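You operate a simulated robot arm through the tools that you are given. There is no shell and no other tool. Be economical: measure what you need, move in short steps, check, and stop when the job is done.

You are at the controls of a simulated two-armed robot. One attempt, no reset.

JOB
Load the green drum into the washer and start the long wash.
Fine: drum upright in the basket before the start, drawer shut; the other drum and the prime key stay.

Only the result counts: the job must be done as asked and must still hold three seconds after the hand-in. Knocking over, shifting, dropping, spilling or breaking anything else fails it.

ROBOT AND FRAMES
Two 7-joint arms with two-finger parallel grippers on one trunk, hanging from a carriage that runs on a rail from [-0.1, -66.3] to [0.1, 151.7] (x, y) and turns from -389 to 298 degrees about z. Base frame: it is fixed where the carriage stands at the start and does not move with it; the origin is on the floor, on the carriage's upright axis, x ahead of it, y to its left, z up; the surface under the hand at the start is at about z = 90. Readings come in cm, degrees, newtons and seconds.
The left shoulder is at the start at [4, 16.1, 106.3], the right one opposite. With the tool pointing down near the work surface each hand reaches from about 30 to 78 cm from the robot's upright axis, wherever it stands, measured 20 degrees to its own side. Places, roughly: blue basket in the washer drawer [50, -40, 60]; washer dial [70, -20, 80]; washer drawer [50, -40, 60]; washer prime key [30, -20, 80]; washer start key [50, -20, 80]. Payload 4.4 kg a hand.
The tool frame of a hand sits at the grasp point between the pads (the TCP): z along the fingers, y along the line on which they close. The tips reach 2.3 cm beyond it. Largest opening 9.4 cm; finger width 3.8, thickness 1; the body of the gripper, 5.4 by 9.6 cm, starts 3.9 cm behind the TCP.
Orientation is told as [roll, pitch, yaw] about the base's x, y, z axes, in that order, counted from this pose: with the fingers straight down and closing along the base's y, the tool's x points along the base's -x, its y along +y and its z along -z.

CONTROLS
- The arms move only by the tool apply_moves. It takes "left_targets", "right_targets" or both (then of equal length, played together; a hand with none holds still); each is a list of rows, each a list of 6 numbers: the shift along the base's x, y, z in m, then the turn, a rotation vector about the base's x, y, z in degrees. In form: [[tx, ty, tz, wx, wy, wz], ...]. A call has 1 to 20 rows; each row is the pose to reach, as a shift and turn from the pose commanded when the call began. "left_hand" and "right_hand" are, for a hand that has rows, the closure, from 0 (fully open) to 1 (shut), set as the call begins (left out, the last holds). A row lasts 0.2 s, in which the tool goes at most 5 cm and 8.6 degrees; a call with a longer step from one row to the next is refused whole, and so is a gripper value outside its range. Where a pose cannot be reached the arm comes as near as it can. A force on the tool above 40 N (or 10 N above the force at the start of the call, whichever is more), or a blocked arm, ends the call early, and 0.2 s more pass. Each finger travels about 4.5 cm/s and halts on what it meets, pressing with about 27 N; the grip force reading is that of the motor and also rises with nothing between the fingers. The clock runs only during rows and for 0.2 s after the last one: add rows that repeat a pose to give the fingers time. The reply holds the time, the measured pose of the TCP, the force on the tool along the base axes, the opening and the grip force, in the units named above and with some noise, with the torque about the TCP (base axes, N m) and any sound that the robot's microphone picked up.
- Cameras (640 x 400 px; columns grow to the right, rows downward): "scene" is now at [23.27, -2.17, 133.77]; the picture's right is [-0.38, -0.93, 0.00], its down [-0.73, 0.29, -0.62] and it looks along [0.57, -0.23, -0.79] (base axes); focal length 214 px, centre (320, 200). "left" rides on the left gripper at [8.6, -1.6, -7.5] in its tool frame; the picture's right is [0.18, 0.98, 0.00], its down [-0.58, 0.11, -0.81] and it looks along [-0.79, 0.15, 0.59] (tool axes); focal length 243 px, centre (320, 200). "right" rides on the right gripper at [8.6, 1.6, -7.5] in its tool frame; the picture's right is [-0.18, 0.98, 0.00], its down [-0.58, -0.11, -0.81] and it looks along [-0.79, -0.15, 0.59] (tool axes); focal length 243 px, centre (320, 200). There is no depth. A picture from a camera that has moved, and an enlarged one, comes with that camera's place and axes in the base frame and with its lens. The place of the scene camera against the robot may be out by one fixed shift of up to 1.8 cm in any direction.
- grab_frame(camera): a new picture of that camera. The clock stands still meanwhile.
- slide_trunk(by): slides the trunk up (or, below 0, down) by that many cm; the arms and the scene camera ride with it, the base frame stays. It gives what a move gives, with no picture.
- drive_base(legs): drives the robot by 1 to 6 legs, each [ahead, left, turn to the left] in cm, cm and degrees, along the robot's own axes; the way and the turn of a leg run together, so that a leg with both is an arc; at most 150 cm and 180 degrees a leg. The arms and the cameras ride along, it lands a little off, and it stops where it bumps. It keeps to its track: a leg is cut to what the track allows. It gives what a move gives.
- head_to(pan, tilt): turns the head with the scene camera to pan (to the left, within 86 degrees either way) and tilt (down, from -29 to 69), counted from straight ahead of the robot. It gives what a move gives.
- zoom(camera, box): a new picture of the part [left, top, right, bottom] of that camera's present view, enlarged. The clock stands still meanwhile.
- hand_in(): hands the job in; it is judged then, once.

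Go step by step. Nothing tells you exact positions but the pictures and the camera data: compare them with the known pose of the tool, close in by small moves and look again before you grip or let go. The budget is 120 turns and 100 pictures, counting those below and the enlarged ones. Unless the task says otherwise, let go and move clear before handing in, and close with one line.

The tools are called after "Request:" as a command line: name --argument value ..., lists and objects as JSON in quotes. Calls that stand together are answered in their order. apply_moves: Moves the arms, as the interface text tells. Its arguments: {"type":"object","properties":{"left_targets":{"type":"array"},"left_hand":{"type":"number"},"right_targets":{"type":"array"},"right_hand":{"type":"number"}},"required":[]} The other tools are called the same way: slide_trunk (by) slides the trunk up or down; drive_base (legs) drives the base; head_to (pan, tilt) turns the head that bears the scene camera; grab_frame (camera) takes a picture; zoom (camera, box) takes an enlarged picture of a part of a camera's view; hand_in () hands the job in.

At the start:

```text
time: 0.0
left_tcp_pos: [49.72, 5.3, 113.31]
left_tcp_rot: [0.0, 0.0, -0.1]
left_force: [0.0, 0.2, 0.2]
left_moment: [0.05, -0.03, 0.03]
left_opening: 9.39
left_gripper_force: 0.0
right_tcp_pos: [49.92, -36.86, 116.79]
right_tcp_rot: [0.0, 0.0, 0.1]
right_force: [0.0, -1.3, 0.3]
right_moment: [0.0, -0.02, -0.02]
right_opening: 9.4
right_gripper_force: 0.0
trunk travel left (down, up): [-20.0, 57.0]
robot x, y, heading: [0.01, 0.12, 0.2]
head pan, tilt: [-22.0, 51.8]
```

scene: 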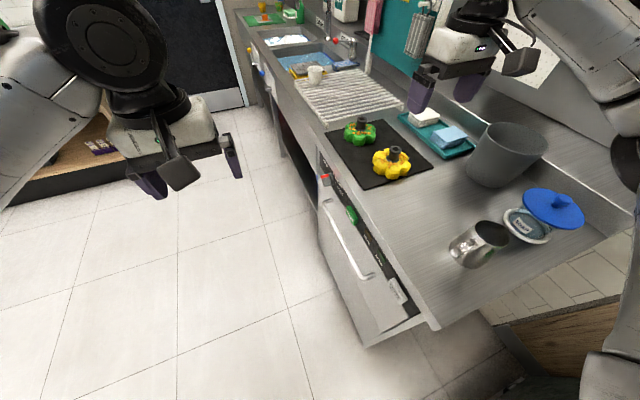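
right: 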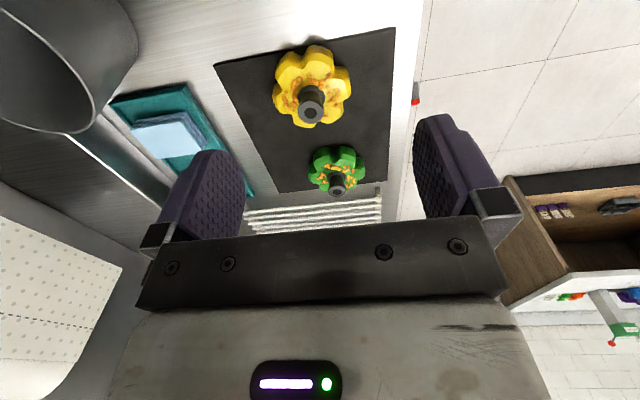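
left: 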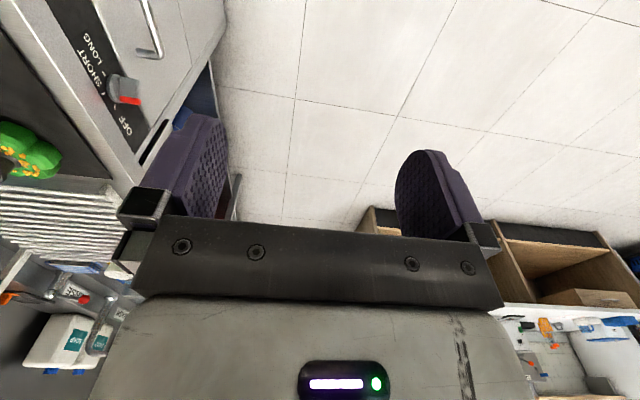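

I see a counter to the robot's right with the green and yellow drums on a black mat, and the washer front below, facing +y. I'll look closer at the panel and the drums.

Request:
zoom --camera "scene" --box '[300, 100, 460, 200]'

Request:
zoom --camera "scene" --box '[290, 150, 450, 350]'

Request:
zoom --camera "left" --box '[0, 0, 240, 200]'

```text
4.00 times, centred on (380, 150) of scene
camera zoom: at [23.27, -2.17, 133.77], right [-0.38, -0.93, 0.0], down [-0.73, 0.29, -0.62], along [0.57, -0.23, -0.79], focal length 858 px, centre (80, 400)
```

zoom: 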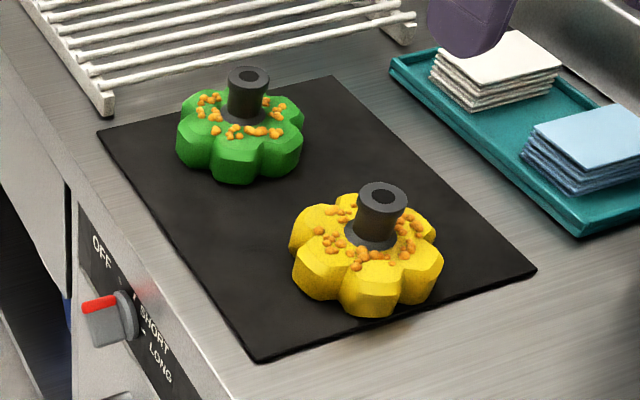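

```text
2.00 times, centred on (370, 250) of scene
camera zoom: at [23.27, -2.17, 133.77], right [-0.38, -0.93, 0.0], down [-0.73, 0.29, -0.62], along [0.57, -0.23, -0.79], focal length 429 px, centre (220, 100)
```

zoom: 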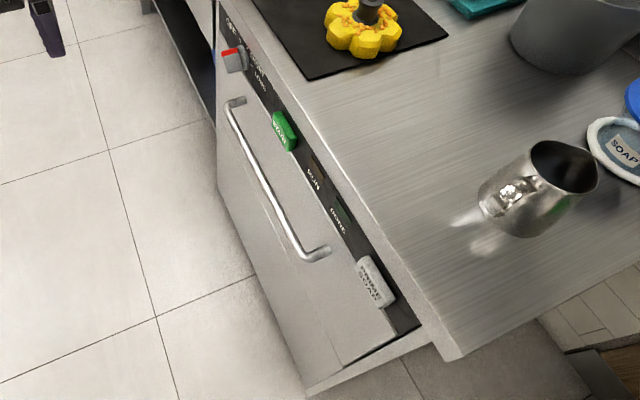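

```text
2.00 times, centred on (120, 100) of left
camera zoom: at [41.11, 3.75, 120.7], right [-0.18, 0.98, 0.0], down [0.58, 0.11, 0.81], along [0.79, 0.15, -0.59], focal length 485 px, centre (720, 400)
```

zoom: 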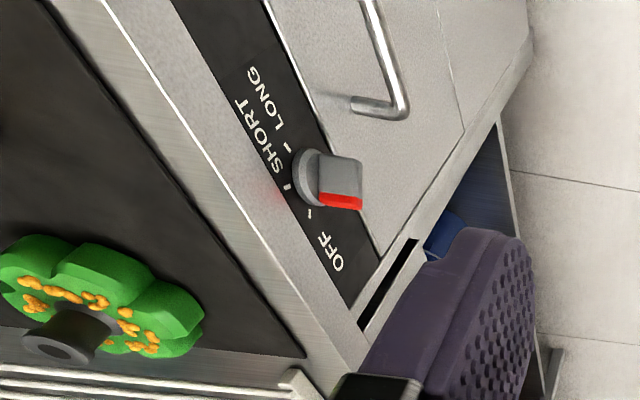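

I estimate the green drum at about (73, -36) on the mat, with the washer front near y = -20 and the dial's red mark apparently at OFF. I'll move the robot back along the rail and turn it toward the panel for a better view.

Request:
drive_base --legs '[[0, 35, 0], [0, 0, -35]]'

Request:
head_to --pan -15 --tilt 40

Request:
grab_frame --camera "scene"

```text
time: 3.9
left_tcp_pos: [43.92, 10.87, 113.33]
left_tcp_rot: [0.0, 0.1, -34.9]
left_force: [0.4, -0.3, 0.6]
left_moment: [0.01, 0.0, -0.02]
left_opening: 9.41
left_gripper_force: 0.0
right_tcp_pos: [19.87, -23.65, 116.79]
right_tcp_rot: [0.1, -0.1, -35.0]
right_force: [0.5, -0.1, 0.2]
right_moment: [-0.01, -0.02, 0.01]
right_opening: 9.39
right_gripper_force: 0.0
trunk travel left (down, up): [-20.0, 57.0]
robot x, y, heading: [0.37, 34.84, -34.9]
head pan, tilt: [-22.0, 51.8]
```

```text
time: 4.7
left_tcp_pos: [43.8, 10.9, 113.31]
left_tcp_rot: [0.0, 0.0, -34.9]
left_force: [0.1, 0.3, -0.7]
left_moment: [-0.03, 0.0, 0.02]
left_opening: 9.38
left_gripper_force: 0.0
right_tcp_pos: [19.94, -23.84, 116.67]
right_tcp_rot: [0.1, 0.0, -34.8]
right_force: [0.4, -0.4, 0.3]
right_moment: [-0.05, -0.01, -0.03]
right_opening: 9.4
right_gripper_force: 0.1
trunk travel left (down, up): [-20.0, 57.0]
robot x, y, heading: [0.08, 35.08, -34.8]
head pan, tilt: [-15.0, 40.0]
```

```text
93 pictures are left
camera scene: at [18.92, 20.11, 135.42], right [-0.77, -0.64, 0.0], down [-0.41, 0.49, -0.77], along [0.49, -0.59, -0.64], focal length 214 px, centre (320, 200)
```

scene: 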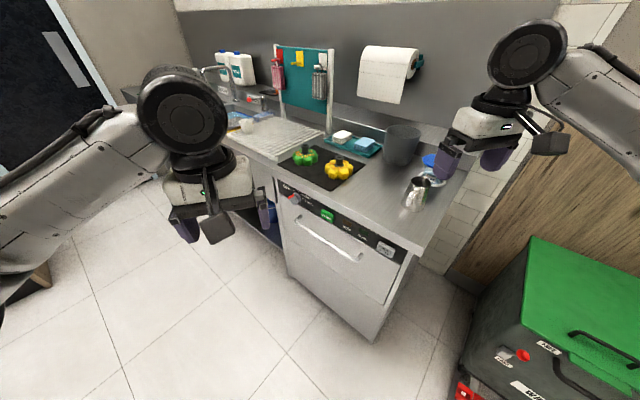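

Request:
zoom --camera "scene" --box '[270, 170, 350, 220]'

Request:
zoom --camera "scene" --box '[270, 170, 430, 330]'

```text
8.00 times, centred on (310, 195) of scene
camera zoom: at [18.92, 20.11, 135.42], right [-0.77, -0.64, 0.0], down [-0.41, 0.49, -0.77], along [0.49, -0.59, -0.64], focal length 1716 px, centre (400, 240)
```

zoom: 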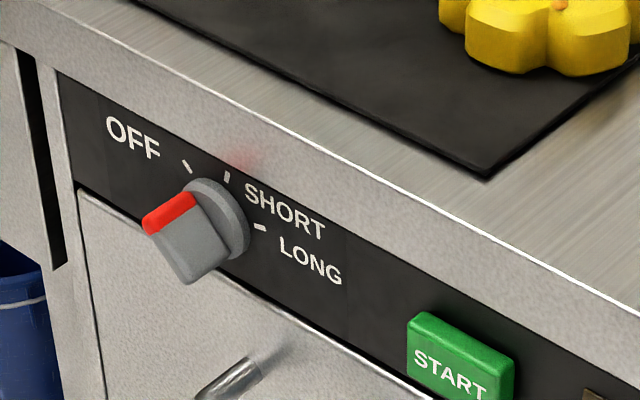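

```text
2.50 times, centred on (350, 250) of scene
camera zoom: at [18.92, 20.11, 135.42], right [-0.77, -0.64, 0.0], down [-0.41, 0.49, -0.77], along [0.49, -0.59, -0.64], focal length 536 px, centre (245, 75)
```

zoom: 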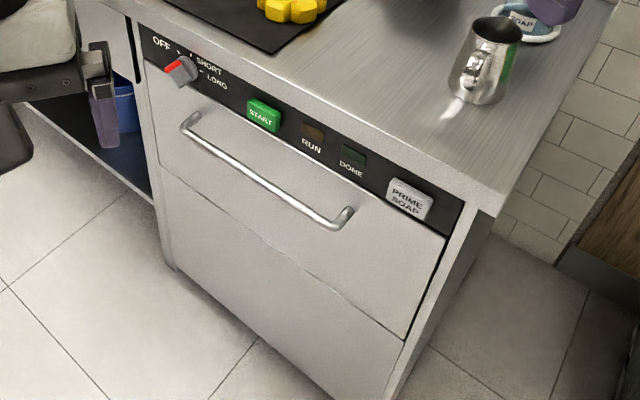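

The panel reads OFF, SHORT, LONG from left to right; I put the dial near (67, -24, 82), START near x 51, PRIME near x 29 and the handle bar near z 78. Next I move within reach, with the left arm to take the dial.

Request:
drive_base --legs '[[0, 0, 15], [9.2, -25.4, 0]]'

Request:
apply_moves --left_targets '[[0.03, 0, -0.02, 0, 0, 7], [0.06, 0, -0.04, 0, 0, 14], [0.09, 0, -0.06, 0, 0, 20], [0.11, 0.03, -0.08, 0, 0, 20], [0.11, 0.03, -0.08, 0, 0, 20]]'

```text
time: 7.5
left_tcp_pos: [48.66, -4.23, 113.23]
left_tcp_rot: [-0.1, 0.0, -19.6]
left_force: [-0.3, 0.2, 0.2]
left_moment: [0.01, -0.02, 0.01]
left_opening: 9.41
left_gripper_force: 0.1
right_tcp_pos: [34.77, -44.12, 116.83]
right_tcp_rot: [-0.1, 0.1, -19.5]
right_force: [-0.6, -0.5, 0.2]
right_moment: [-0.01, 0.01, 0.0]
right_opening: 9.39
right_gripper_force: 0.1
trunk travel left (down, up): [-20.0, 57.0]
robot x, y, heading: [-0.07, 7.39, -19.7]
head pan, tilt: [-15.0, 40.0]
```

```text
time: 8.7
left_tcp_pos: [59.53, -1.38, 105.08]
left_tcp_rot: [0.0, 0.0, 0.5]
left_force: [0.3, -0.6, -0.1]
left_moment: [-0.01, -0.03, 0.0]
left_opening: 9.42
left_gripper_force: 0.0
right_tcp_pos: [34.7, -44.22, 116.83]
right_tcp_rot: [-0.1, 0.0, -19.4]
right_force: [0.3, -1.4, 0.4]
right_moment: [0.0, -0.01, 0.01]
right_opening: 9.39
right_gripper_force: 0.0
trunk travel left (down, up): [-20.0, 57.0]
robot x, y, heading: [0.12, 7.14, -19.7]
head pan, tilt: [-15.0, 40.0]
```

The left hand is at (59.5, -1.4, 105). Now I turn it to point toward the washer (-y).

Request:
apply_moves --left_targets '[[0, 0, -0.01, -8, 0, 0], [0, 0, -0.02, -16, 0, 0], [0, 0, -0.04, -24, 0, 0], [0, 0, -0.06, -32, 0, 0], [0, 0, -0.08, -40, 0, 0], [0, 0, -0.1, -48, 0, 0], [0, 0, -0.12, -56, 0, 0], [0, 0, -0.14, -64, 0, 0], [0, 0, -0.16, -72, 0, 0], [0, 0, -0.18, -80, 0, 0], [0, 0, -0.2, -88, 0, 0], [0, 0, -0.2, -90, 0, 0], [0, 0, -0.2, -90, 0, 0]]'

Request:
grab_frame --camera "left"

Request:
grab_frame --camera "scene"

```text
time: 11.5
left_tcp_pos: [59.58, -1.21, 85.16]
left_tcp_rot: [-90.0, 0.5, -0.1]
left_force: [-0.1, 0.4, 0.0]
left_moment: [-0.01, -0.02, 0.0]
left_opening: 9.4
left_gripper_force: 0.0
right_tcp_pos: [34.66, -44.03, 116.72]
right_tcp_rot: [0.0, 0.0, -19.5]
right_force: [-0.1, -0.8, 0.3]
right_moment: [-0.01, -0.01, 0.01]
right_opening: 9.4
right_gripper_force: 0.0
trunk travel left (down, up): [-20.0, 57.0]
robot x, y, heading: [-0.1, 7.2, -19.7]
head pan, tilt: [-15.0, 40.0]
```

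```text
90 pictures are left
camera left: at [50.97, 6.35, 86.77], right [-0.19, 0.0, -0.98], down [0.58, 0.81, -0.11], along [0.79, -0.59, -0.15], focal length 243 px, centre (320, 200)
```

left: 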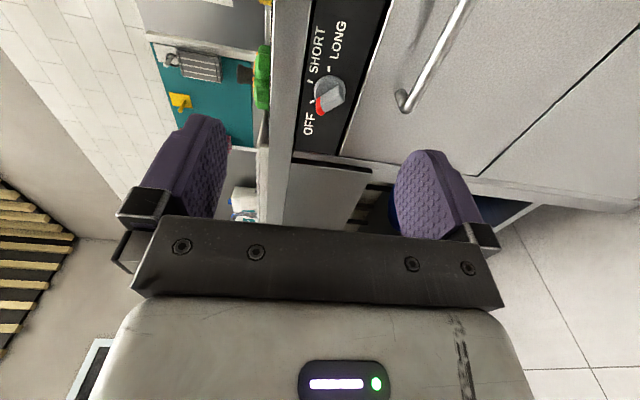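

```text
89 pictures are left
camera scene: at [22.35, -2.1, 135.42], right [-0.57, -0.82, 0.0], down [-0.53, 0.36, -0.77], along [0.63, -0.43, -0.64], focal length 214 px, centre (320, 200)
```

scene: 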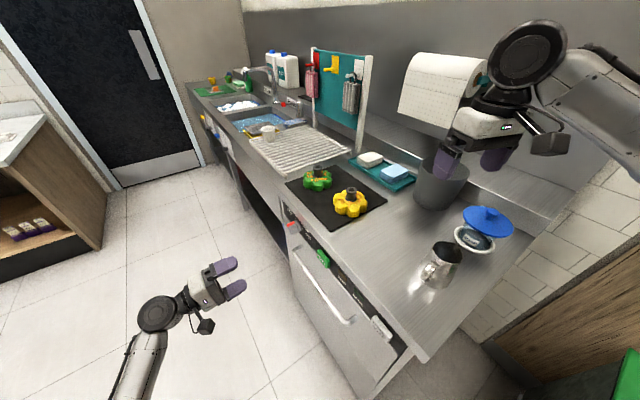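

Request:
zoom --camera "left" --box '[280, 40, 400, 160]'

```text
3.33 times, centred on (340, 100) of left
camera zoom: at [50.97, 6.35, 86.77], right [-0.19, 0.0, -0.98], down [0.58, 0.81, -0.11], along [0.79, -0.59, -0.15], focal length 809 px, centre (253, 533)
```

zoom: 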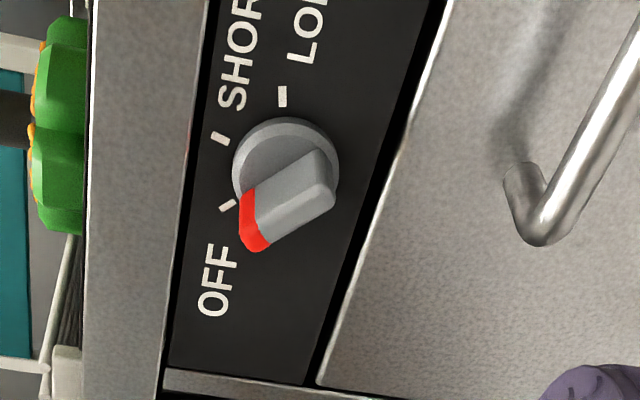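

The ticks are 60° apart (OFF about 43° left of up, LONG about 77° right), and the dial centre is about (67.4, -24, 82.4). Before touching it I test in free air whether the wrist can roll +133° about y, so that I can grip the bar's flats and then turn back -120°.

Request:
apply_moves --left_targets '[[0.01, 0.01, 0, 0, 8.4, 0], [0.02, 0.02, 0, 0, 16.8, 0], [0.03, 0.03, 0, 0, 25.2, 0], [0.04, 0.04, 0, 0, 33.6, 0], [0.04, 0.04, 0, 0, 42, 0], [0.04, 0.04, 0, 0, 50.4, 0], [0.04, 0.04, 0, 0, 58.8, 0], [0.04, 0.04, 0, 0, 67.2, 0], [0.04, 0.04, 0, 0, 75.6, 0], [0.04, 0.04, 0, 0, 84, 0], [0.04, 0.04, 0, 0, 92.4, 0], [0.04, 0.04, 0, 0, 100.8, 0], [0.04, 0.04, 0, 0, 109.2, 0], [0.04, 0.04, 0, 0, 117.6, 0], [0.04, 0.04, 0, 0, 126, 0], [0.04, 0.04, 0, 0, 133, 0], [0.04, 0.04, 0, 0, 133, 0]]'

Request:
grab_frame --camera "left"

```text
time: 15.1
left_tcp_pos: [63.9, 2.65, 85.31]
left_tcp_rot: [90.1, 46.5, -179.9]
left_force: [-0.1, -0.8, -0.1]
left_moment: [0.01, -0.01, 0.01]
left_opening: 9.4
left_gripper_force: 0.0
right_tcp_pos: [34.6, -44.08, 116.71]
right_tcp_rot: [0.0, 0.0, -19.5]
right_force: [0.5, -0.7, 0.8]
right_moment: [-0.01, 0.0, -0.03]
right_opening: 9.42
right_gripper_force: 0.0
trunk travel left (down, up): [-20.0, 57.0]
robot x, y, heading: [-0.15, 7.44, -19.6]
head pan, tilt: [-15.0, 40.0]
```

```text
87 pictures are left
camera left: at [70.89, 10.28, 90.45], right [-0.59, 0.0, 0.81], down [-0.48, 0.81, -0.35], along [-0.65, -0.59, -0.47], focal length 243 px, centre (320, 200)
```

left: 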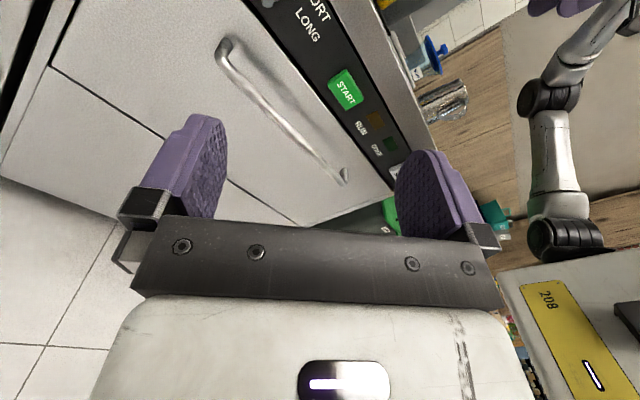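

The wrist reaches +133° fine, and triangulating the LONG text puts the panel plane at y ≈ -26.5 and the dial centre near (69, 82). I move in front of the dial and look.

Request:
apply_moves --left_targets '[[0.02, -0.03, -0.01, 0, 0, 0], [0.04, -0.06, -0.025, 0, 0, 0], [0.051, -0.09, -0.033, 0, 0, 0], [0.051, -0.11, -0.033, 0, 0, 0], [0.051, -0.11, -0.033, 0, 0, 0]]'

Request:
grab_frame --camera "left"

```text
time: 16.3
left_tcp_pos: [68.71, -8.15, 81.91]
left_tcp_rot: [90.0, 46.6, -180.0]
left_force: [-0.2, 0.4, 0.3]
left_moment: [0.01, 0.03, -0.02]
left_opening: 9.37
left_gripper_force: 0.1
right_tcp_pos: [34.67, -44.05, 116.81]
right_tcp_rot: [0.0, 0.0, -19.5]
right_force: [0.5, 0.2, 0.5]
right_moment: [0.02, -0.01, 0.02]
right_opening: 9.4
right_gripper_force: 0.1
trunk travel left (down, up): [-20.0, 57.0]
robot x, y, heading: [0.08, 7.5, -19.5]
head pan, tilt: [-15.0, 40.0]
```

```text
86 pictures are left
camera left: at [75.88, -0.59, 87.1], right [-0.59, 0.0, 0.81], down [-0.48, 0.81, -0.35], along [-0.65, -0.59, -0.47], focal length 243 px, centre (320, 200)
```

left: 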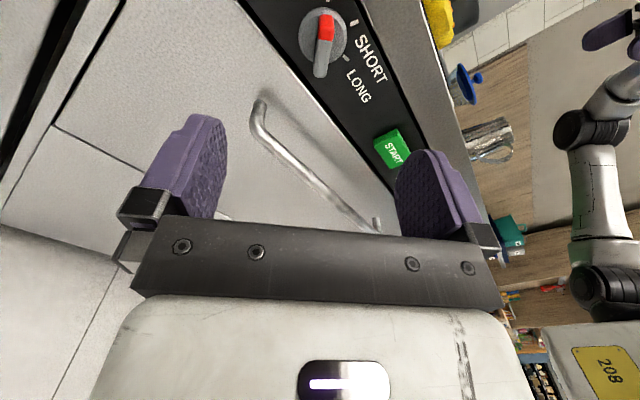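

Request:
zoom --camera "left" --box '[260, 0, 420, 100]'

```text
4.00 times, centred on (340, 50) of left
camera zoom: at [75.88, -0.59, 87.1], right [-0.59, 0.0, 0.81], down [-0.48, 0.81, -0.35], along [-0.65, -0.59, -0.47], focal length 970 px, centre (240, 800)
```

zoom: 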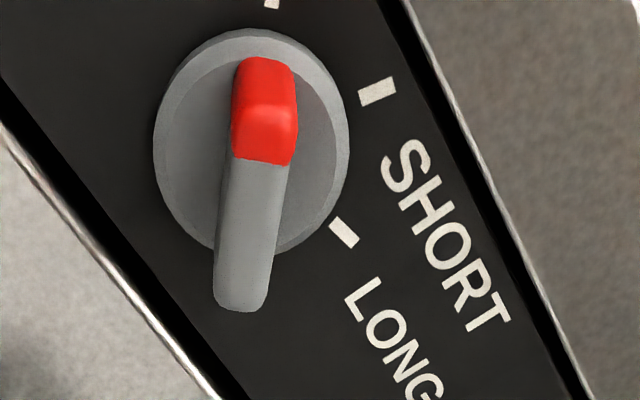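

The bar lines up with the fingers (about 1.3 cm wide, disc centre about (68.6, 82.2)). I half-close the hand and advance onto the bar.

Request:
apply_moves --left_hand 0.55 --left_targets '[[0, -0.02, 0.002, 0, 0, 0], [0, -0.04, 0.003, 0, 0, 0], [0, -0.06, 0.003, 0, 0, 0], [0, -0.08, 0.003, 0, 0, 0], [0, -0.1, 0.003, 0, 0, 0], [0, -0.11, 0.003, 0, 0, 0], [0, -0.11, 0.003, 0, 0, 0]]'

Request:
grab_frame --camera "left"

```text
time: 17.9
left_tcp_pos: [68.72, -19.32, 82.2]
left_tcp_rot: [90.0, 46.6, -180.1]
left_force: [0.7, -0.5, 0.4]
left_moment: [-0.02, 0.0, -0.01]
left_opening: 4.23
left_gripper_force: 0.0
right_tcp_pos: [34.68, -44.04, 116.79]
right_tcp_rot: [-0.1, 0.0, -19.5]
right_force: [-0.2, 0.0, -0.8]
right_moment: [-0.02, 0.0, 0.01]
right_opening: 9.39
right_gripper_force: 0.0
trunk travel left (down, up): [-20.0, 57.0]
robot x, y, heading: [0.21, 7.41, -19.6]
head pan, tilt: [-15.0, 40.0]
```

```text
84 pictures are left
camera left: at [75.94, -11.65, 87.4], right [-0.59, 0.0, 0.81], down [-0.48, 0.81, -0.35], along [-0.65, -0.59, -0.47], focal length 243 px, centre (320, 200)
```

left: 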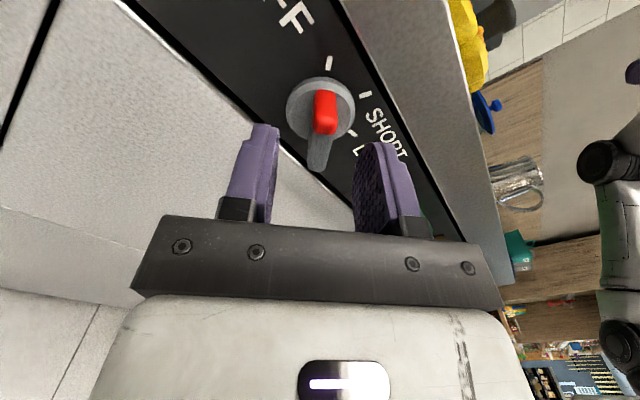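

Disc front is at y ≈ -25 and the hand is centred. I advance 2.7 cm and close on the bar.

Request:
apply_moves --left_targets '[[0, -0.015, 0, 0, 0, 0], [0, -0.027, 0, 0, 0, 0], [0, -0.027, 0, 0, 0, 0]]'

Request:
apply_moves --left_hand 1 --left_targets '[[0, 0, 0, 0, 0, 0], [0, 0, 0, 0, 0, 0], [0, 0, 0, 0, 0, 0], [0, 0, 0, 0, 0, 0], [0, 0, 0, 0, 0, 0]]'

Request:
grab_frame --camera "left"

```text
time: 18.7
left_tcp_pos: [68.2, -21.95, 82.58]
left_tcp_rot: [90.0, 46.6, -179.9]
left_force: [0.4, 0.3, 0.1]
left_moment: [-0.01, 0.0, 0.0]
left_opening: 4.2
left_gripper_force: 0.1
left hand out of reach, approached as far as the arm can: row 2, 3
right_tcp_pos: [34.77, -44.2, 116.81]
right_tcp_rot: [0.1, 0.0, -19.4]
right_force: [0.1, -0.3, -0.3]
right_moment: [-0.02, 0.04, -0.01]
right_opening: 9.4
right_gripper_force: 0.1
trunk travel left (down, up): [-20.0, 57.0]
robot x, y, heading: [0.11, 7.44, -19.7]
head pan, tilt: [-15.0, 40.0]
```

```text
time: 19.4
left_tcp_pos: [68.57, -22.1, 82.24]
left_tcp_rot: [89.2, 46.4, -180.0]
left_force: [16.0, -10.1, -9.0]
left_moment: [-0.19, -0.02, -0.33]
left_opening: 1.22
left_gripper_force: 26.7
right_tcp_pos: [34.89, -44.35, 116.97]
right_tcp_rot: [-0.1, -0.1, -19.5]
right_force: [0.2, 0.1, -0.5]
right_moment: [-0.01, -0.01, -0.03]
right_opening: 9.42
right_gripper_force: 0.1
trunk travel left (down, up): [-20.0, 57.0]
robot x, y, heading: [0.3, 7.64, -19.6]
head pan, tilt: [-15.0, 40.0]
stopped in row 3 (left hand): the force on the tool passed its limit at 45 N (the readings are from after the stop); the commanded pose is now the measured one
```

```text
83 pictures are left
camera left: at [75.6, -14.39, 87.34], right [-0.58, -0.01, 0.81], down [-0.49, 0.8, -0.34], along [-0.65, -0.59, -0.48], focal length 243 px, centre (320, 200)
```

left: 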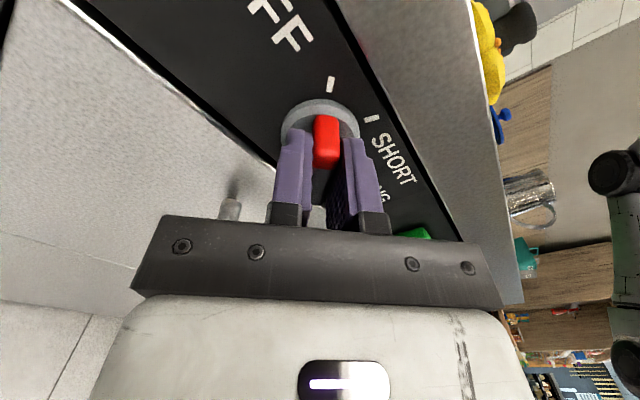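

The bar is gripped (opening 1.2 cm). Now I turn clockwise, -60° about y first.

Request:
apply_moves --left_targets '[[0, 0, 0, 0, -6, 0], [0, 0, 0, 0, -12, 0], [0, 0, 0, 0, -18, 0], [0, 0, 0, 0, -24, 0], [0, 0, 0, 0, -30, 0], [0, 0, 0, 0, -36, 0], [0, 0, 0, 0, -42, 0], [0, 0, 0, 0, -48, 0], [0, 0, 0, 0, -54, 0], [0, 0, 0, 0, -60, 0], [0, 0, 0, 0, -60, 0]]'

Request:
grab_frame --camera "left"

```text
time: 21.8
left_tcp_pos: [68.37, -22.04, 82.03]
left_tcp_rot: [-90.4, 73.6, 0.2]
left_force: [14.4, -7.6, -15.1]
left_moment: [-0.76, -0.03, -1.12]
left_opening: 1.22
left_gripper_force: 45.2
right_tcp_pos: [34.7, -44.24, 116.78]
right_tcp_rot: [0.0, -0.1, -19.5]
right_force: [-0.1, -0.4, -0.5]
right_moment: [-0.02, 0.01, 0.03]
right_opening: 9.4
right_gripper_force: 0.0
trunk travel left (down, up): [-20.0, 57.0]
robot x, y, heading: [-0.33, 7.5, -19.8]
head pan, tilt: [-15.0, 40.0]
```

```text
82 pictures are left
camera left: at [67.44, -14.4, 90.89], right [-0.99, -0.01, -0.1], down [0.05, 0.81, -0.59], along [0.09, -0.59, -0.8], focal length 243 px, centre (320, 200)
```

left: 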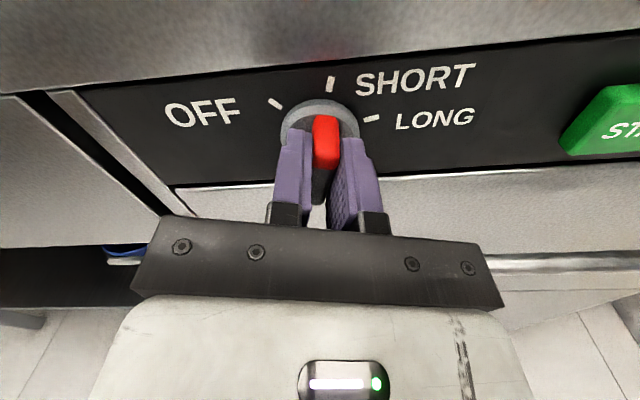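

The dial is at SHORT. Another -60°.

Request:
apply_moves --left_targets '[[0, 0, 0, 0, -6, 0], [0, 0, 0, 0, -12, 0], [0, 0, 0, 0, -18, 0], [0, 0, 0, 0, -24, 0], [0, 0, 0, 0, -30, 0], [0, 0, 0, 0, -36, 0], [0, 0, 0, 0, -42, 0], [0, 0, 0, 0, -48, 0], [0, 0, 0, 0, -54, 0], [0, 0, 0, 0, -60, 0], [0, 0, 0, 0, -60, 0]]'

Request:
grab_frame --camera "left"

```text
time: 24.2
left_tcp_pos: [68.37, -22.02, 81.99]
left_tcp_rot: [-90.7, 13.7, 0.2]
left_force: [18.2, -12.8, -22.3]
left_moment: [0.88, 1.18, -0.44]
left_opening: 1.17
left_gripper_force: 45.3
right_tcp_pos: [34.8, -44.13, 116.86]
right_tcp_rot: [-0.2, -0.2, -19.4]
right_force: [0.9, -0.6, 0.2]
right_moment: [0.01, 0.0, -0.03]
right_opening: 9.39
right_gripper_force: 0.1
trunk travel left (down, up): [-20.0, 57.0]
robot x, y, heading: [-0.08, 7.26, -19.7]
head pan, tilt: [-15.0, 40.0]
```

```text
81 pictures are left
camera left: at [60.26, -14.41, 85.6], right [-0.41, -0.01, -0.91], down [0.53, 0.81, -0.25], along [0.74, -0.59, -0.33], focal length 243 px, centre (320, 200)
```

left: 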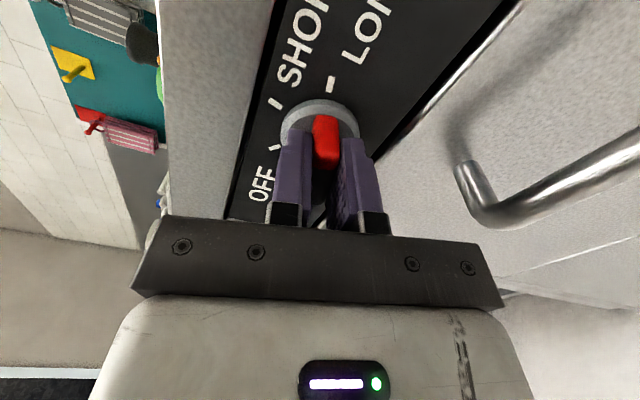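

The red mark now points at LONG. I open the hand and back straight off.

Request:
apply_moves --left_hand 0.5 --left_targets '[[0, 0, 0, 0, 0, 0], [0, 0, 0, 0, 0, 0], [0, 0, 0, 0, 0, 0], [0, 0.02, 0, 0, 0, 0], [0, 0.04, 0, 0, 0, 0], [0, 0.07, 0, 0, 0, 0], [0, 0.11, 0, 0, 0, 0], [0, 0.11, 0, 0, 0, 0]]'

Request:
grab_frame --camera "left"

```text
time: 26.0
left_tcp_pos: [68.25, -10.98, 82.06]
left_tcp_rot: [-90.7, 13.7, 0.0]
left_force: [-0.6, 0.2, 0.5]
left_moment: [-0.01, 0.0, 0.02]
left_opening: 4.71
left_gripper_force: 0.0
right_tcp_pos: [34.72, -44.22, 116.73]
right_tcp_rot: [0.0, 0.1, -19.6]
right_force: [1.0, 0.3, 0.2]
right_moment: [0.0, -0.03, 0.0]
right_opening: 9.41
right_gripper_force: 0.1
trunk travel left (down, up): [-20.0, 57.0]
robot x, y, heading: [0.1, 7.16, -19.6]
head pan, tilt: [-15.0, 40.0]
```

```text
80 pictures are left
camera left: at [60.13, -3.46, 85.75], right [-0.41, -0.01, -0.91], down [0.54, 0.81, -0.25], along [0.74, -0.59, -0.32], focal length 243 px, centre (320, 200)
```

left: 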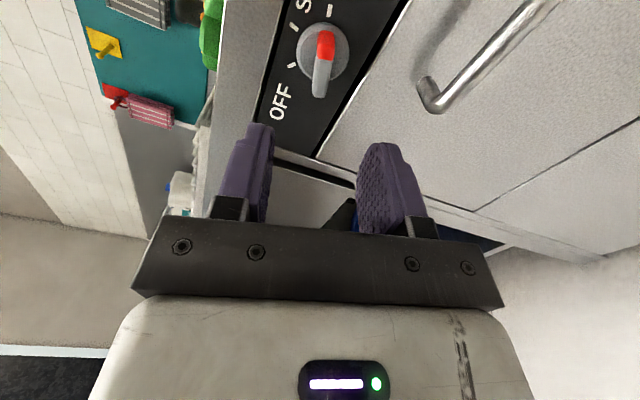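

The dial is set to LONG. Now the handle: I centre the level hand near (50, -9, 73) and look.

Request:
apply_moves --left_hand 0 --left_targets '[[-0.04, 0.01, -0.02, 0, -7, 0], [-0.08, 0.02, -0.04, 0, -13.5, 0], [-0.12, 0.02, -0.06, 0, -13.5, 0], [-0.16, 0.02, -0.08, 0, -13.5, 0], [-0.183, 0.02, -0.09, 0, -13.5, 0], [-0.183, 0.02, -0.09, 0, -13.5, 0]]'

Request:
grab_frame --camera "left"

Request:
grab_frame --camera "scene"

```text
time: 27.4
left_tcp_pos: [50.13, -9.09, 72.99]
left_tcp_rot: [-90.8, 0.2, 0.0]
left_force: [-0.3, -0.6, 0.0]
left_moment: [0.0, 0.0, -0.02]
left_opening: 9.39
left_gripper_force: 0.1
right_tcp_pos: [34.75, -44.08, 116.8]
right_tcp_rot: [0.0, -0.1, -19.5]
right_force: [-0.8, -0.4, 0.4]
right_moment: [0.04, -0.01, 0.03]
right_opening: 9.38
right_gripper_force: 0.1
trunk travel left (down, up): [-20.0, 57.0]
robot x, y, heading: [-0.05, 7.31, -19.5]
head pan, tilt: [-15.0, 40.0]
```

```text
79 pictures are left
camera left: at [41.36, -1.61, 74.59], right [-0.19, -0.01, -0.98], down [0.58, 0.81, -0.12], along [0.79, -0.59, -0.14], focal length 243 px, centre (320, 200)
```

left: 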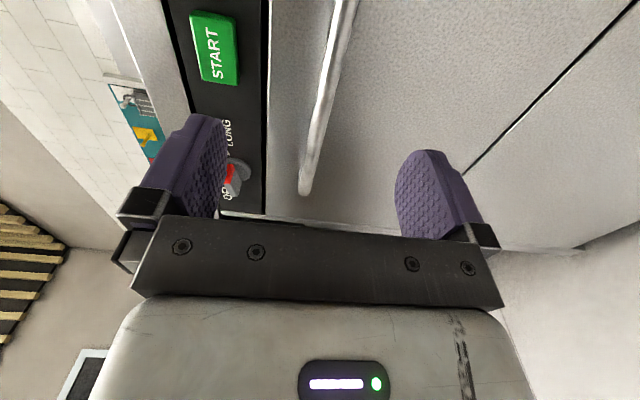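

```text
78 pictures are left
camera scene: at [22.42, -2.13, 135.44], right [-0.57, -0.82, 0.0], down [-0.53, 0.36, -0.77], along [0.63, -0.43, -0.64], focal length 214 px, centre (320, 200)
```

scene: 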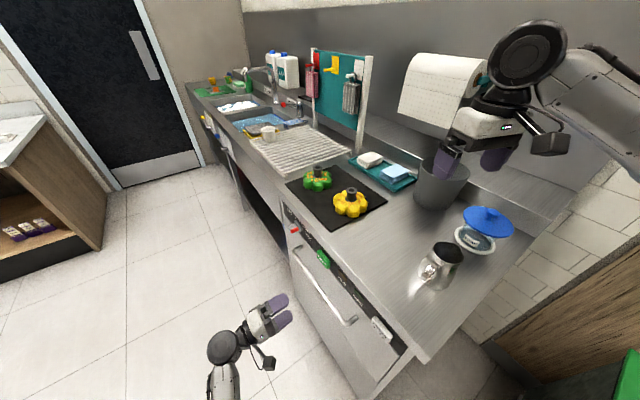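

The bar is at z ≈ 72.2 in front of the hand. I advance to y ≈ -22 and close.

Request:
apply_moves --left_hand 0.45 --left_targets '[[0, -0.03, -0.008, 0, 0, 0], [0, -0.06, -0.008, 0, 0, 0], [0, -0.08, -0.008, 0, 0, 0], [0, -0.1, -0.008, 0, 0, 0], [0, -0.115, -0.008, 0, 0, 0], [0, -0.125, -0.008, 0, 0, 0], [0, -0.125, -0.008, 0, 0, 0]]'

Request:
grab_frame --camera "left"

```text
time: 29.2
left_tcp_pos: [51.64, -19.0, 70.91]
left_tcp_rot: [-88.2, -0.9, 1.1]
left_force: [0.1, 0.2, -0.3]
left_moment: [-0.01, -0.02, -0.03]
left_opening: 5.18
left_gripper_force: 0.0
right_tcp_pos: [34.69, -44.11, 116.66]
right_tcp_rot: [0.0, 0.0, -19.5]
right_force: [0.1, 0.1, -0.2]
right_moment: [0.01, -0.01, 0.0]
right_opening: 9.41
right_gripper_force: 0.1
trunk travel left (down, up): [-20.0, 57.0]
robot x, y, heading: [-0.14, 7.45, -19.8]
head pan, tilt: [-15.0, 40.0]
stopped in row 7 (left hand): the arm was blocked; the commanded pose is now the measured one
```

```text
77 pictures are left
camera left: at [42.74, -11.78, 72.63], right [-0.17, 0.03, -0.99], down [0.57, 0.82, -0.07], along [0.81, -0.57, -0.16], focal length 243 px, centre (320, 200)
```

left: 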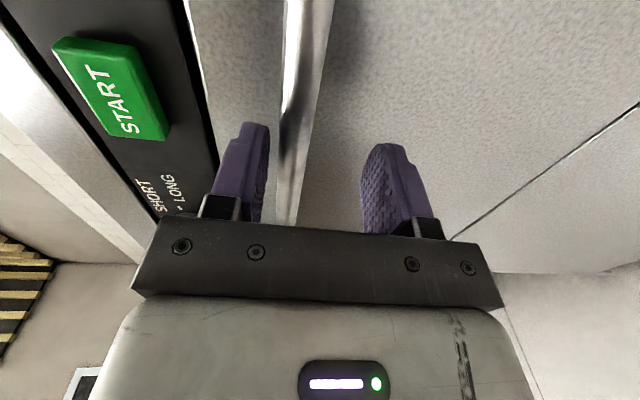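

The arm is blocked with no force at the tool, so the joints seem to be limited in this posture. I'll back off and re-station the robot farther back, facing the washer more squarely.

Request:
apply_moves --left_targets '[[0, 0.03, 0.01, 0, 0, 0], [0, 0.06, 0.02, 0, 0, 0], [0, 0.1, 0.02, 0, 0, 0], [0, 0.14, 0.02, 0, 0, 0], [0, 0.14, 0.02, 0, 0, 0]]'

Request:
drive_base --legs '[[-10.1, 28.2, 0], [0, 0, -42]]'

Request:
head_to --pan 10 --tilt 45

Request:
grab_frame --camera "scene"

```text
time: 30.4
left_tcp_pos: [51.26, -5.34, 73.11]
left_tcp_rot: [-88.2, -0.8, 1.1]
left_force: [0.1, -1.2, 0.4]
left_moment: [0.0, 0.0, 0.03]
left_opening: 5.16
left_gripper_force: 0.0
right_tcp_pos: [34.7, -44.11, 116.76]
right_tcp_rot: [-0.1, 0.0, -19.6]
right_force: [1.0, -0.6, -0.6]
right_moment: [0.01, -0.02, 0.0]
right_opening: 9.41
right_gripper_force: 0.0
trunk travel left (down, up): [-20.0, 57.0]
robot x, y, heading: [0.04, 7.63, -19.5]
head pan, tilt: [-15.0, 40.0]
```

```text
time: 34.5
left_tcp_pos: [29.36, -6.0, 72.98]
left_tcp_rot: [-88.1, -0.8, -41.4]
left_force: [0.8, 0.3, 1.0]
left_moment: [-0.01, 0.0, 0.01]
left_opening: 5.15
left_gripper_force: 0.0
right_tcp_pos: [-9.24, -23.52, 116.68]
right_tcp_rot: [-0.1, -0.1, -62.0]
right_force: [-0.1, -0.6, 0.4]
right_moment: [-0.05, 0.0, 0.0]
right_opening: 9.42
right_gripper_force: 0.0
trunk travel left (down, up): [-20.0, 57.0]
robot x, y, heading: [0.41, 38.13, -62.2]
head pan, tilt: [-15.0, 40.0]
```

```text
time: 35.4
left_tcp_pos: [29.52, -5.96, 73.06]
left_tcp_rot: [-88.2, -0.7, -41.4]
left_force: [-0.1, 0.2, 0.4]
left_moment: [-0.01, 0.02, 0.0]
left_opening: 5.18
left_gripper_force: 0.1
right_tcp_pos: [-9.15, -23.46, 116.76]
right_tcp_rot: [-0.1, 0.1, -62.1]
right_force: [0.4, 0.4, -0.2]
right_moment: [-0.01, -0.02, 0.02]
right_opening: 9.4
right_gripper_force: 0.1
trunk travel left (down, up): [-20.0, 57.0]
robot x, y, heading: [0.01, 38.07, -61.9]
head pan, tilt: [10.0, 45.0]
```

```text
76 pictures are left
camera scene: at [12.82, 17.98, 134.7], right [-0.79, -0.61, 0.0], down [-0.43, 0.56, -0.71], along [0.43, -0.56, -0.71], focal length 214 px, centre (320, 200)
```

scene: 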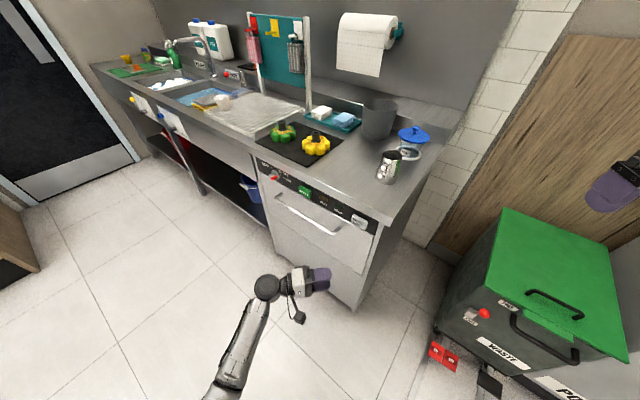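

Now I turn the hand back to face -y and bring it in front of the handle.

Request:
apply_moves --left_targets '[[0.04, 0.02, 0, 0, 0, 8.3], [0.08, 0.02, 0, 0, 0, 16.6], [0.12, 0.01, 0, 0, 0, 24.9], [0.16, 0.0, -0.005, 0, 0, 33.2], [0.2, -0.01, -0.008, 0, 0, 41.4], [0.2, -0.03, -0.008, 0, 0, 41.4], [0.2, -0.05, -0.008, 0, 0, 41.4], [0.2, -0.05, -0.008, 0, 0, 41.4]]'

Request:
grab_frame --camera "left"

```text
time: 37.1
left_tcp_pos: [49.42, -10.96, 71.73]
left_tcp_rot: [-88.2, -0.7, 0.1]
left_force: [0.8, -0.5, -0.2]
left_moment: [-0.01, -0.01, -0.02]
left_opening: 5.16
left_gripper_force: 0.2
right_tcp_pos: [-9.16, -23.43, 116.71]
right_tcp_rot: [0.0, 0.1, -62.0]
right_force: [0.0, 0.2, 0.7]
right_moment: [-0.02, -0.02, -0.01]
right_opening: 9.41
right_gripper_force: 0.0
trunk travel left (down, up): [-20.0, 57.0]
robot x, y, heading: [0.31, 38.07, -61.9]
head pan, tilt: [10.0, 45.0]
```

```text
75 pictures are left
camera left: at [40.66, -3.4, 73.51], right [-0.17, 0.03, -0.98], down [0.58, 0.81, -0.07], along [0.8, -0.59, -0.16], focal length 243 px, centre (320, 200)
```

left: 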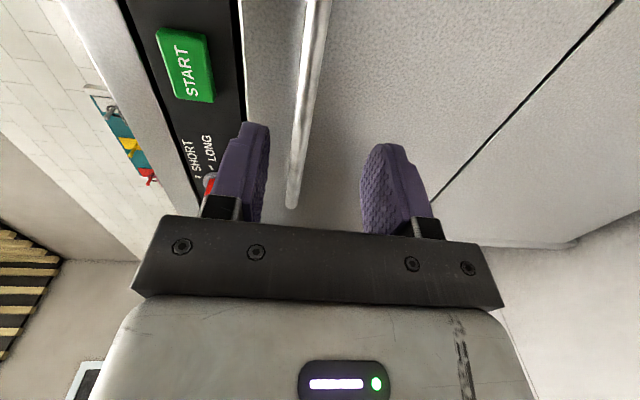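

Request:
apply_moves --left_targets '[[0, -0.03, 0.004, 0, 0, 0], [0, -0.055, 0.004, 0, 0, 0], [0, -0.075, 0.004, 0, 0, 0], [0, -0.09, 0.004, 0, 0, 0], [0, -0.1, 0.004, 0, 0, 0], [0, -0.11, 0.004, 0, 0, 0], [0, -0.11, 0.004, 0, 0, 0]]'

Request:
grab_frame --camera "left"

```text
time: 38.8
left_tcp_pos: [49.33, -21.77, 72.57]
left_tcp_rot: [-88.2, -0.8, 0.0]
left_force: [-0.6, -0.3, 0.3]
left_moment: [0.02, -0.02, 0.01]
left_opening: 5.18
left_gripper_force: 0.0
right_tcp_pos: [-9.16, -23.61, 116.74]
right_tcp_rot: [0.0, 0.1, -62.0]
right_force: [0.4, -0.1, 0.8]
right_moment: [0.02, -0.01, 0.01]
right_opening: 9.42
right_gripper_force: 0.1
trunk travel left (down, up): [-20.0, 57.0]
robot x, y, heading: [0.2, 38.13, -62.0]
head pan, tilt: [10.0, 45.0]
```

```text
74 pictures are left
camera left: at [40.67, -14.33, 74.38], right [-0.17, 0.03, -0.98], down [0.58, 0.81, -0.08], along [0.79, -0.59, -0.16], focal length 243 px, centre (320, 200)
```

left: 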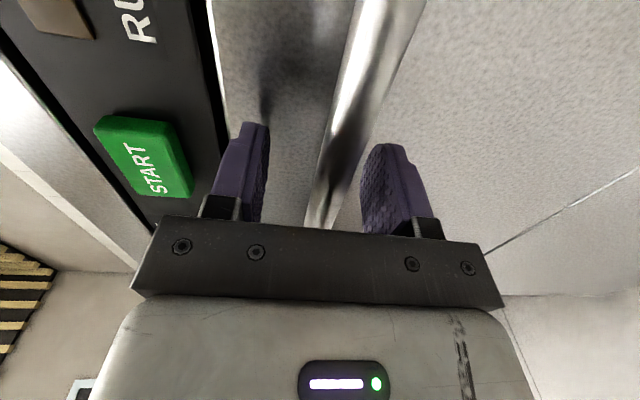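

The bar sits between the fingers; I close.

Request:
apply_moves --left_hand 1 --left_targets '[[0, 0, -0.003, 0, 0, 0], [0, 0, -0.003, 0, 0, 0], [0, 0, -0.003, 0, 0, 0], [0, 0, -0.003, 0, 0, 0], [0, 0, -0.003, 0, 0, 0], [0, 0, -0.003, 0, 0, 0]]'

Request:
grab_frame --camera "left"

```text
time: 40.1
left_tcp_pos: [49.39, -21.81, 72.28]
left_tcp_rot: [-88.1, -0.6, 0.1]
left_force: [5.5, -5.3, -13.9]
left_moment: [-0.07, 1.89, 0.1]
left_opening: 1.58
left_gripper_force: 45.4
right_tcp_pos: [-9.2, -23.59, 116.76]
right_tcp_rot: [0.0, 0.0, -62.0]
right_force: [0.7, -0.7, -0.2]
right_moment: [0.0, 0.05, 0.02]
right_opening: 9.4
right_gripper_force: 0.1
trunk travel left (down, up): [-20.0, 57.0]
robot x, y, heading: [-0.19, 38.19, -62.4]
head pan, tilt: [10.0, 45.0]
```

```text
73 pictures are left
camera left: at [40.76, -14.43, 73.97], right [-0.17, 0.03, -0.98], down [0.58, 0.81, -0.07], along [0.8, -0.58, -0.16], focal length 243 px, centre (320, 200)
```

left: 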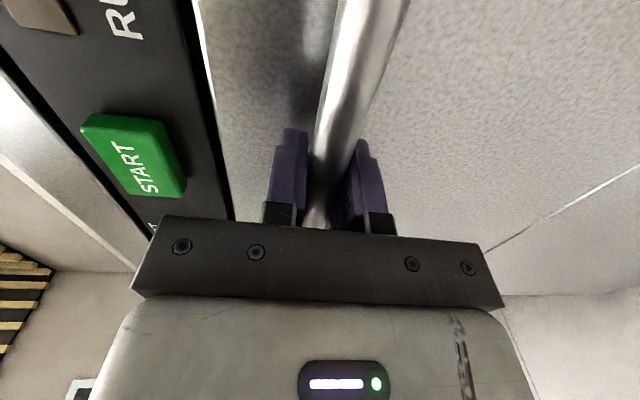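

The handle is gripped; I pull in +y gently.

Request:
apply_moves --left_targets '[[0, 0.01, 0, 0, 0, 0], [0, 0.02, 0, 0, 0, 0], [0, 0.03, 0, 0, 0, 0], [0, 0.04, 0, 0, 0, 0], [0, 0.05, 0, 0, 0, 0], [0, 0.06, 0, 0, 0, 0], [0, 0.07, 0, 0, 0, 0], [0, 0.08, 0, 0, 0, 0], [0, 0.09, 0, 0, 0, 0], [0, 0.1, 0, 0, 0, 0], [0, 0.115, 0, 0, 0, 0], [0, 0.13, 0, 0, 0, 0], [0, 0.145, 0, 0, 0, 0], [0, 0.16, 0, 0, 0, 0]]'

Request:
grab_frame --camera "scene"

```text
time: 43.1
left_tcp_pos: [49.5, -5.73, 72.28]
left_tcp_rot: [-87.9, -0.9, 0.0]
left_force: [5.0, 2.5, -14.2]
left_moment: [-0.06, 1.66, -0.36]
left_opening: 1.6
left_gripper_force: 45.1
right_tcp_pos: [-9.15, -23.37, 116.64]
right_tcp_rot: [-0.1, 0.1, -62.0]
right_force: [-0.5, 0.0, -0.2]
right_moment: [0.0, -0.02, 0.01]
right_opening: 9.41
right_gripper_force: 0.0
trunk travel left (down, up): [-20.0, 57.0]
robot x, y, heading: [0.21, 37.98, -62.2]
head pan, tilt: [10.0, 45.0]
```

```text
72 pictures are left
camera scene: at [12.83, 18.12, 134.67], right [-0.79, -0.62, 0.0], down [-0.44, 0.56, -0.71], along [0.44, -0.56, -0.71], focal length 214 px, centre (320, 200)
```

scene: 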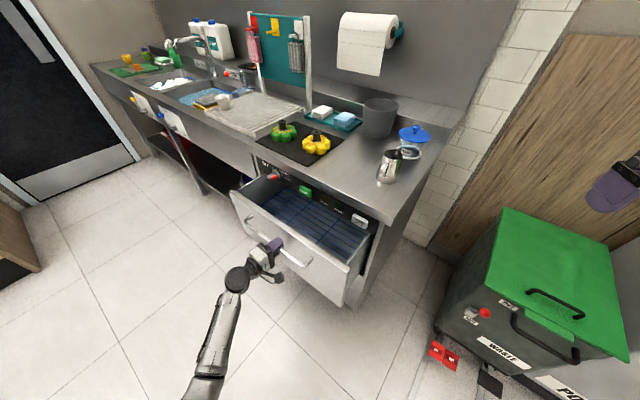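

The drawer slides. I pull further.

Request:
apply_moves --left_targets '[[0, 0.015, 0, 0, 0, 0], [0, 0.03, 0, 0, 0, 0], [0, 0.045, 0, 0, 0, 0], [0, 0.06, 0, 0, 0, 0], [0, 0.075, 0, 0, 0, 0], [0, 0.09, 0, 0, 0, 0], [0, 0.105, 0, 0, 0, 0], [0, 0.12, 0, 0, 0, 0], [0, 0.135, 0, 0, 0, 0], [0, 0.15, 0, 0, 0, 0], [0, 0.16, 0, 0, 0, 0], [0, 0.17, 0, 0, 0, 0]]'

Request:
grab_frame --camera "scene"

```text
time: 45.8
left_tcp_pos: [49.46, 11.32, 72.12]
left_tcp_rot: [-87.9, -0.6, 0.1]
left_force: [11.1, -0.1, -29.3]
left_moment: [-0.2, 1.81, -0.86]
left_opening: 1.59
left_gripper_force: 44.8
right_tcp_pos: [-9.25, -23.38, 116.65]
right_tcp_rot: [0.0, 0.1, -62.0]
right_force: [-0.2, 0.6, 0.1]
right_moment: [-0.01, 0.01, -0.02]
right_opening: 9.42
right_gripper_force: 0.0
trunk travel left (down, up): [-20.0, 57.0]
robot x, y, heading: [0.06, 37.82, -62.1]
head pan, tilt: [10.0, 45.0]
```

```text
71 pictures are left
camera scene: at [12.84, 18.09, 134.67], right [-0.79, -0.62, 0.0], down [-0.44, 0.56, -0.71], along [0.44, -0.56, -0.71], focal length 214 px, centre (320, 200)
```

scene: 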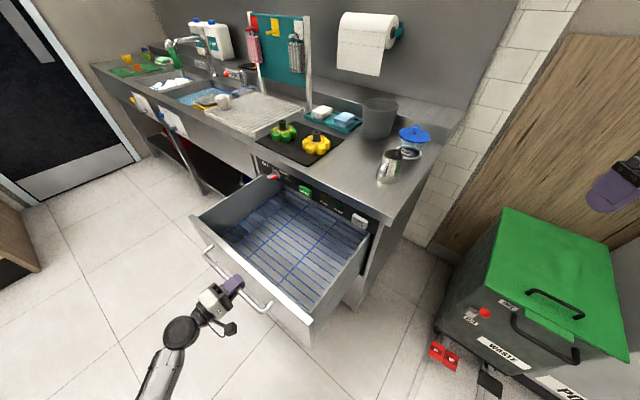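

The drawer is open 33 cm. I release the handle, back off, and look at the basket.

Request:
apply_moves --left_hand 0.4 --left_targets '[[0, 0, 0, 0, 0, 0], [0, 0, 0, 0, 0, 0], [0, 0, 0, 0, 0, 0], [0, 0.02, 0, 0, 0, 0], [0, 0.04, 0, 0, 0, 0], [0, 0.06, 0, 0, 0, 0], [0, 0.08, 0, 0, 0, 0], [0, 0.08, 0, 0, 0, 0]]'

Request:
zoom --camera "scene" --box '[180, 100, 400, 350]'

```text
time: 47.5
left_tcp_pos: [49.62, 19.08, 72.36]
left_tcp_rot: [-88.3, -0.8, 0.0]
left_force: [-0.3, -0.9, 0.2]
left_moment: [0.03, -0.01, -0.04]
left_opening: 5.67
left_gripper_force: 0.1
right_tcp_pos: [-9.03, -23.56, 116.62]
right_tcp_rot: [-0.1, 0.0, -62.0]
right_force: [-0.4, -0.4, 0.3]
right_moment: [0.03, -0.03, 0.0]
right_opening: 9.4
right_gripper_force: 0.0
trunk travel left (down, up): [-20.0, 57.0]
robot x, y, heading: [0.19, 37.99, -61.9]
head pan, tilt: [10.0, 45.0]
```

```text
1.60 times, centred on (290, 225) of scene
camera zoom: at [12.84, 17.94, 134.71], right [-0.79, -0.62, 0.0], down [-0.43, 0.56, -0.71], along [0.44, -0.56, -0.71], focal length 343 px, centre (368, 160)
```

zoom: 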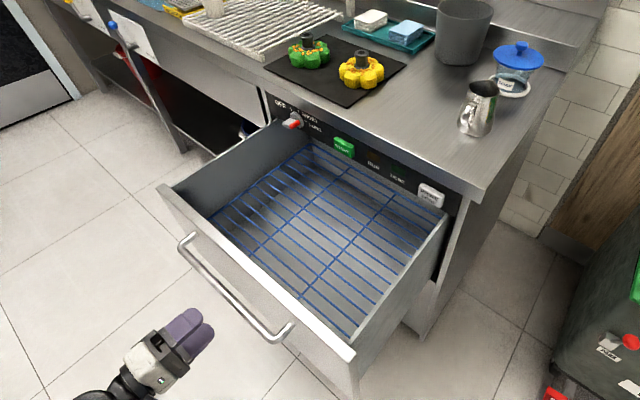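

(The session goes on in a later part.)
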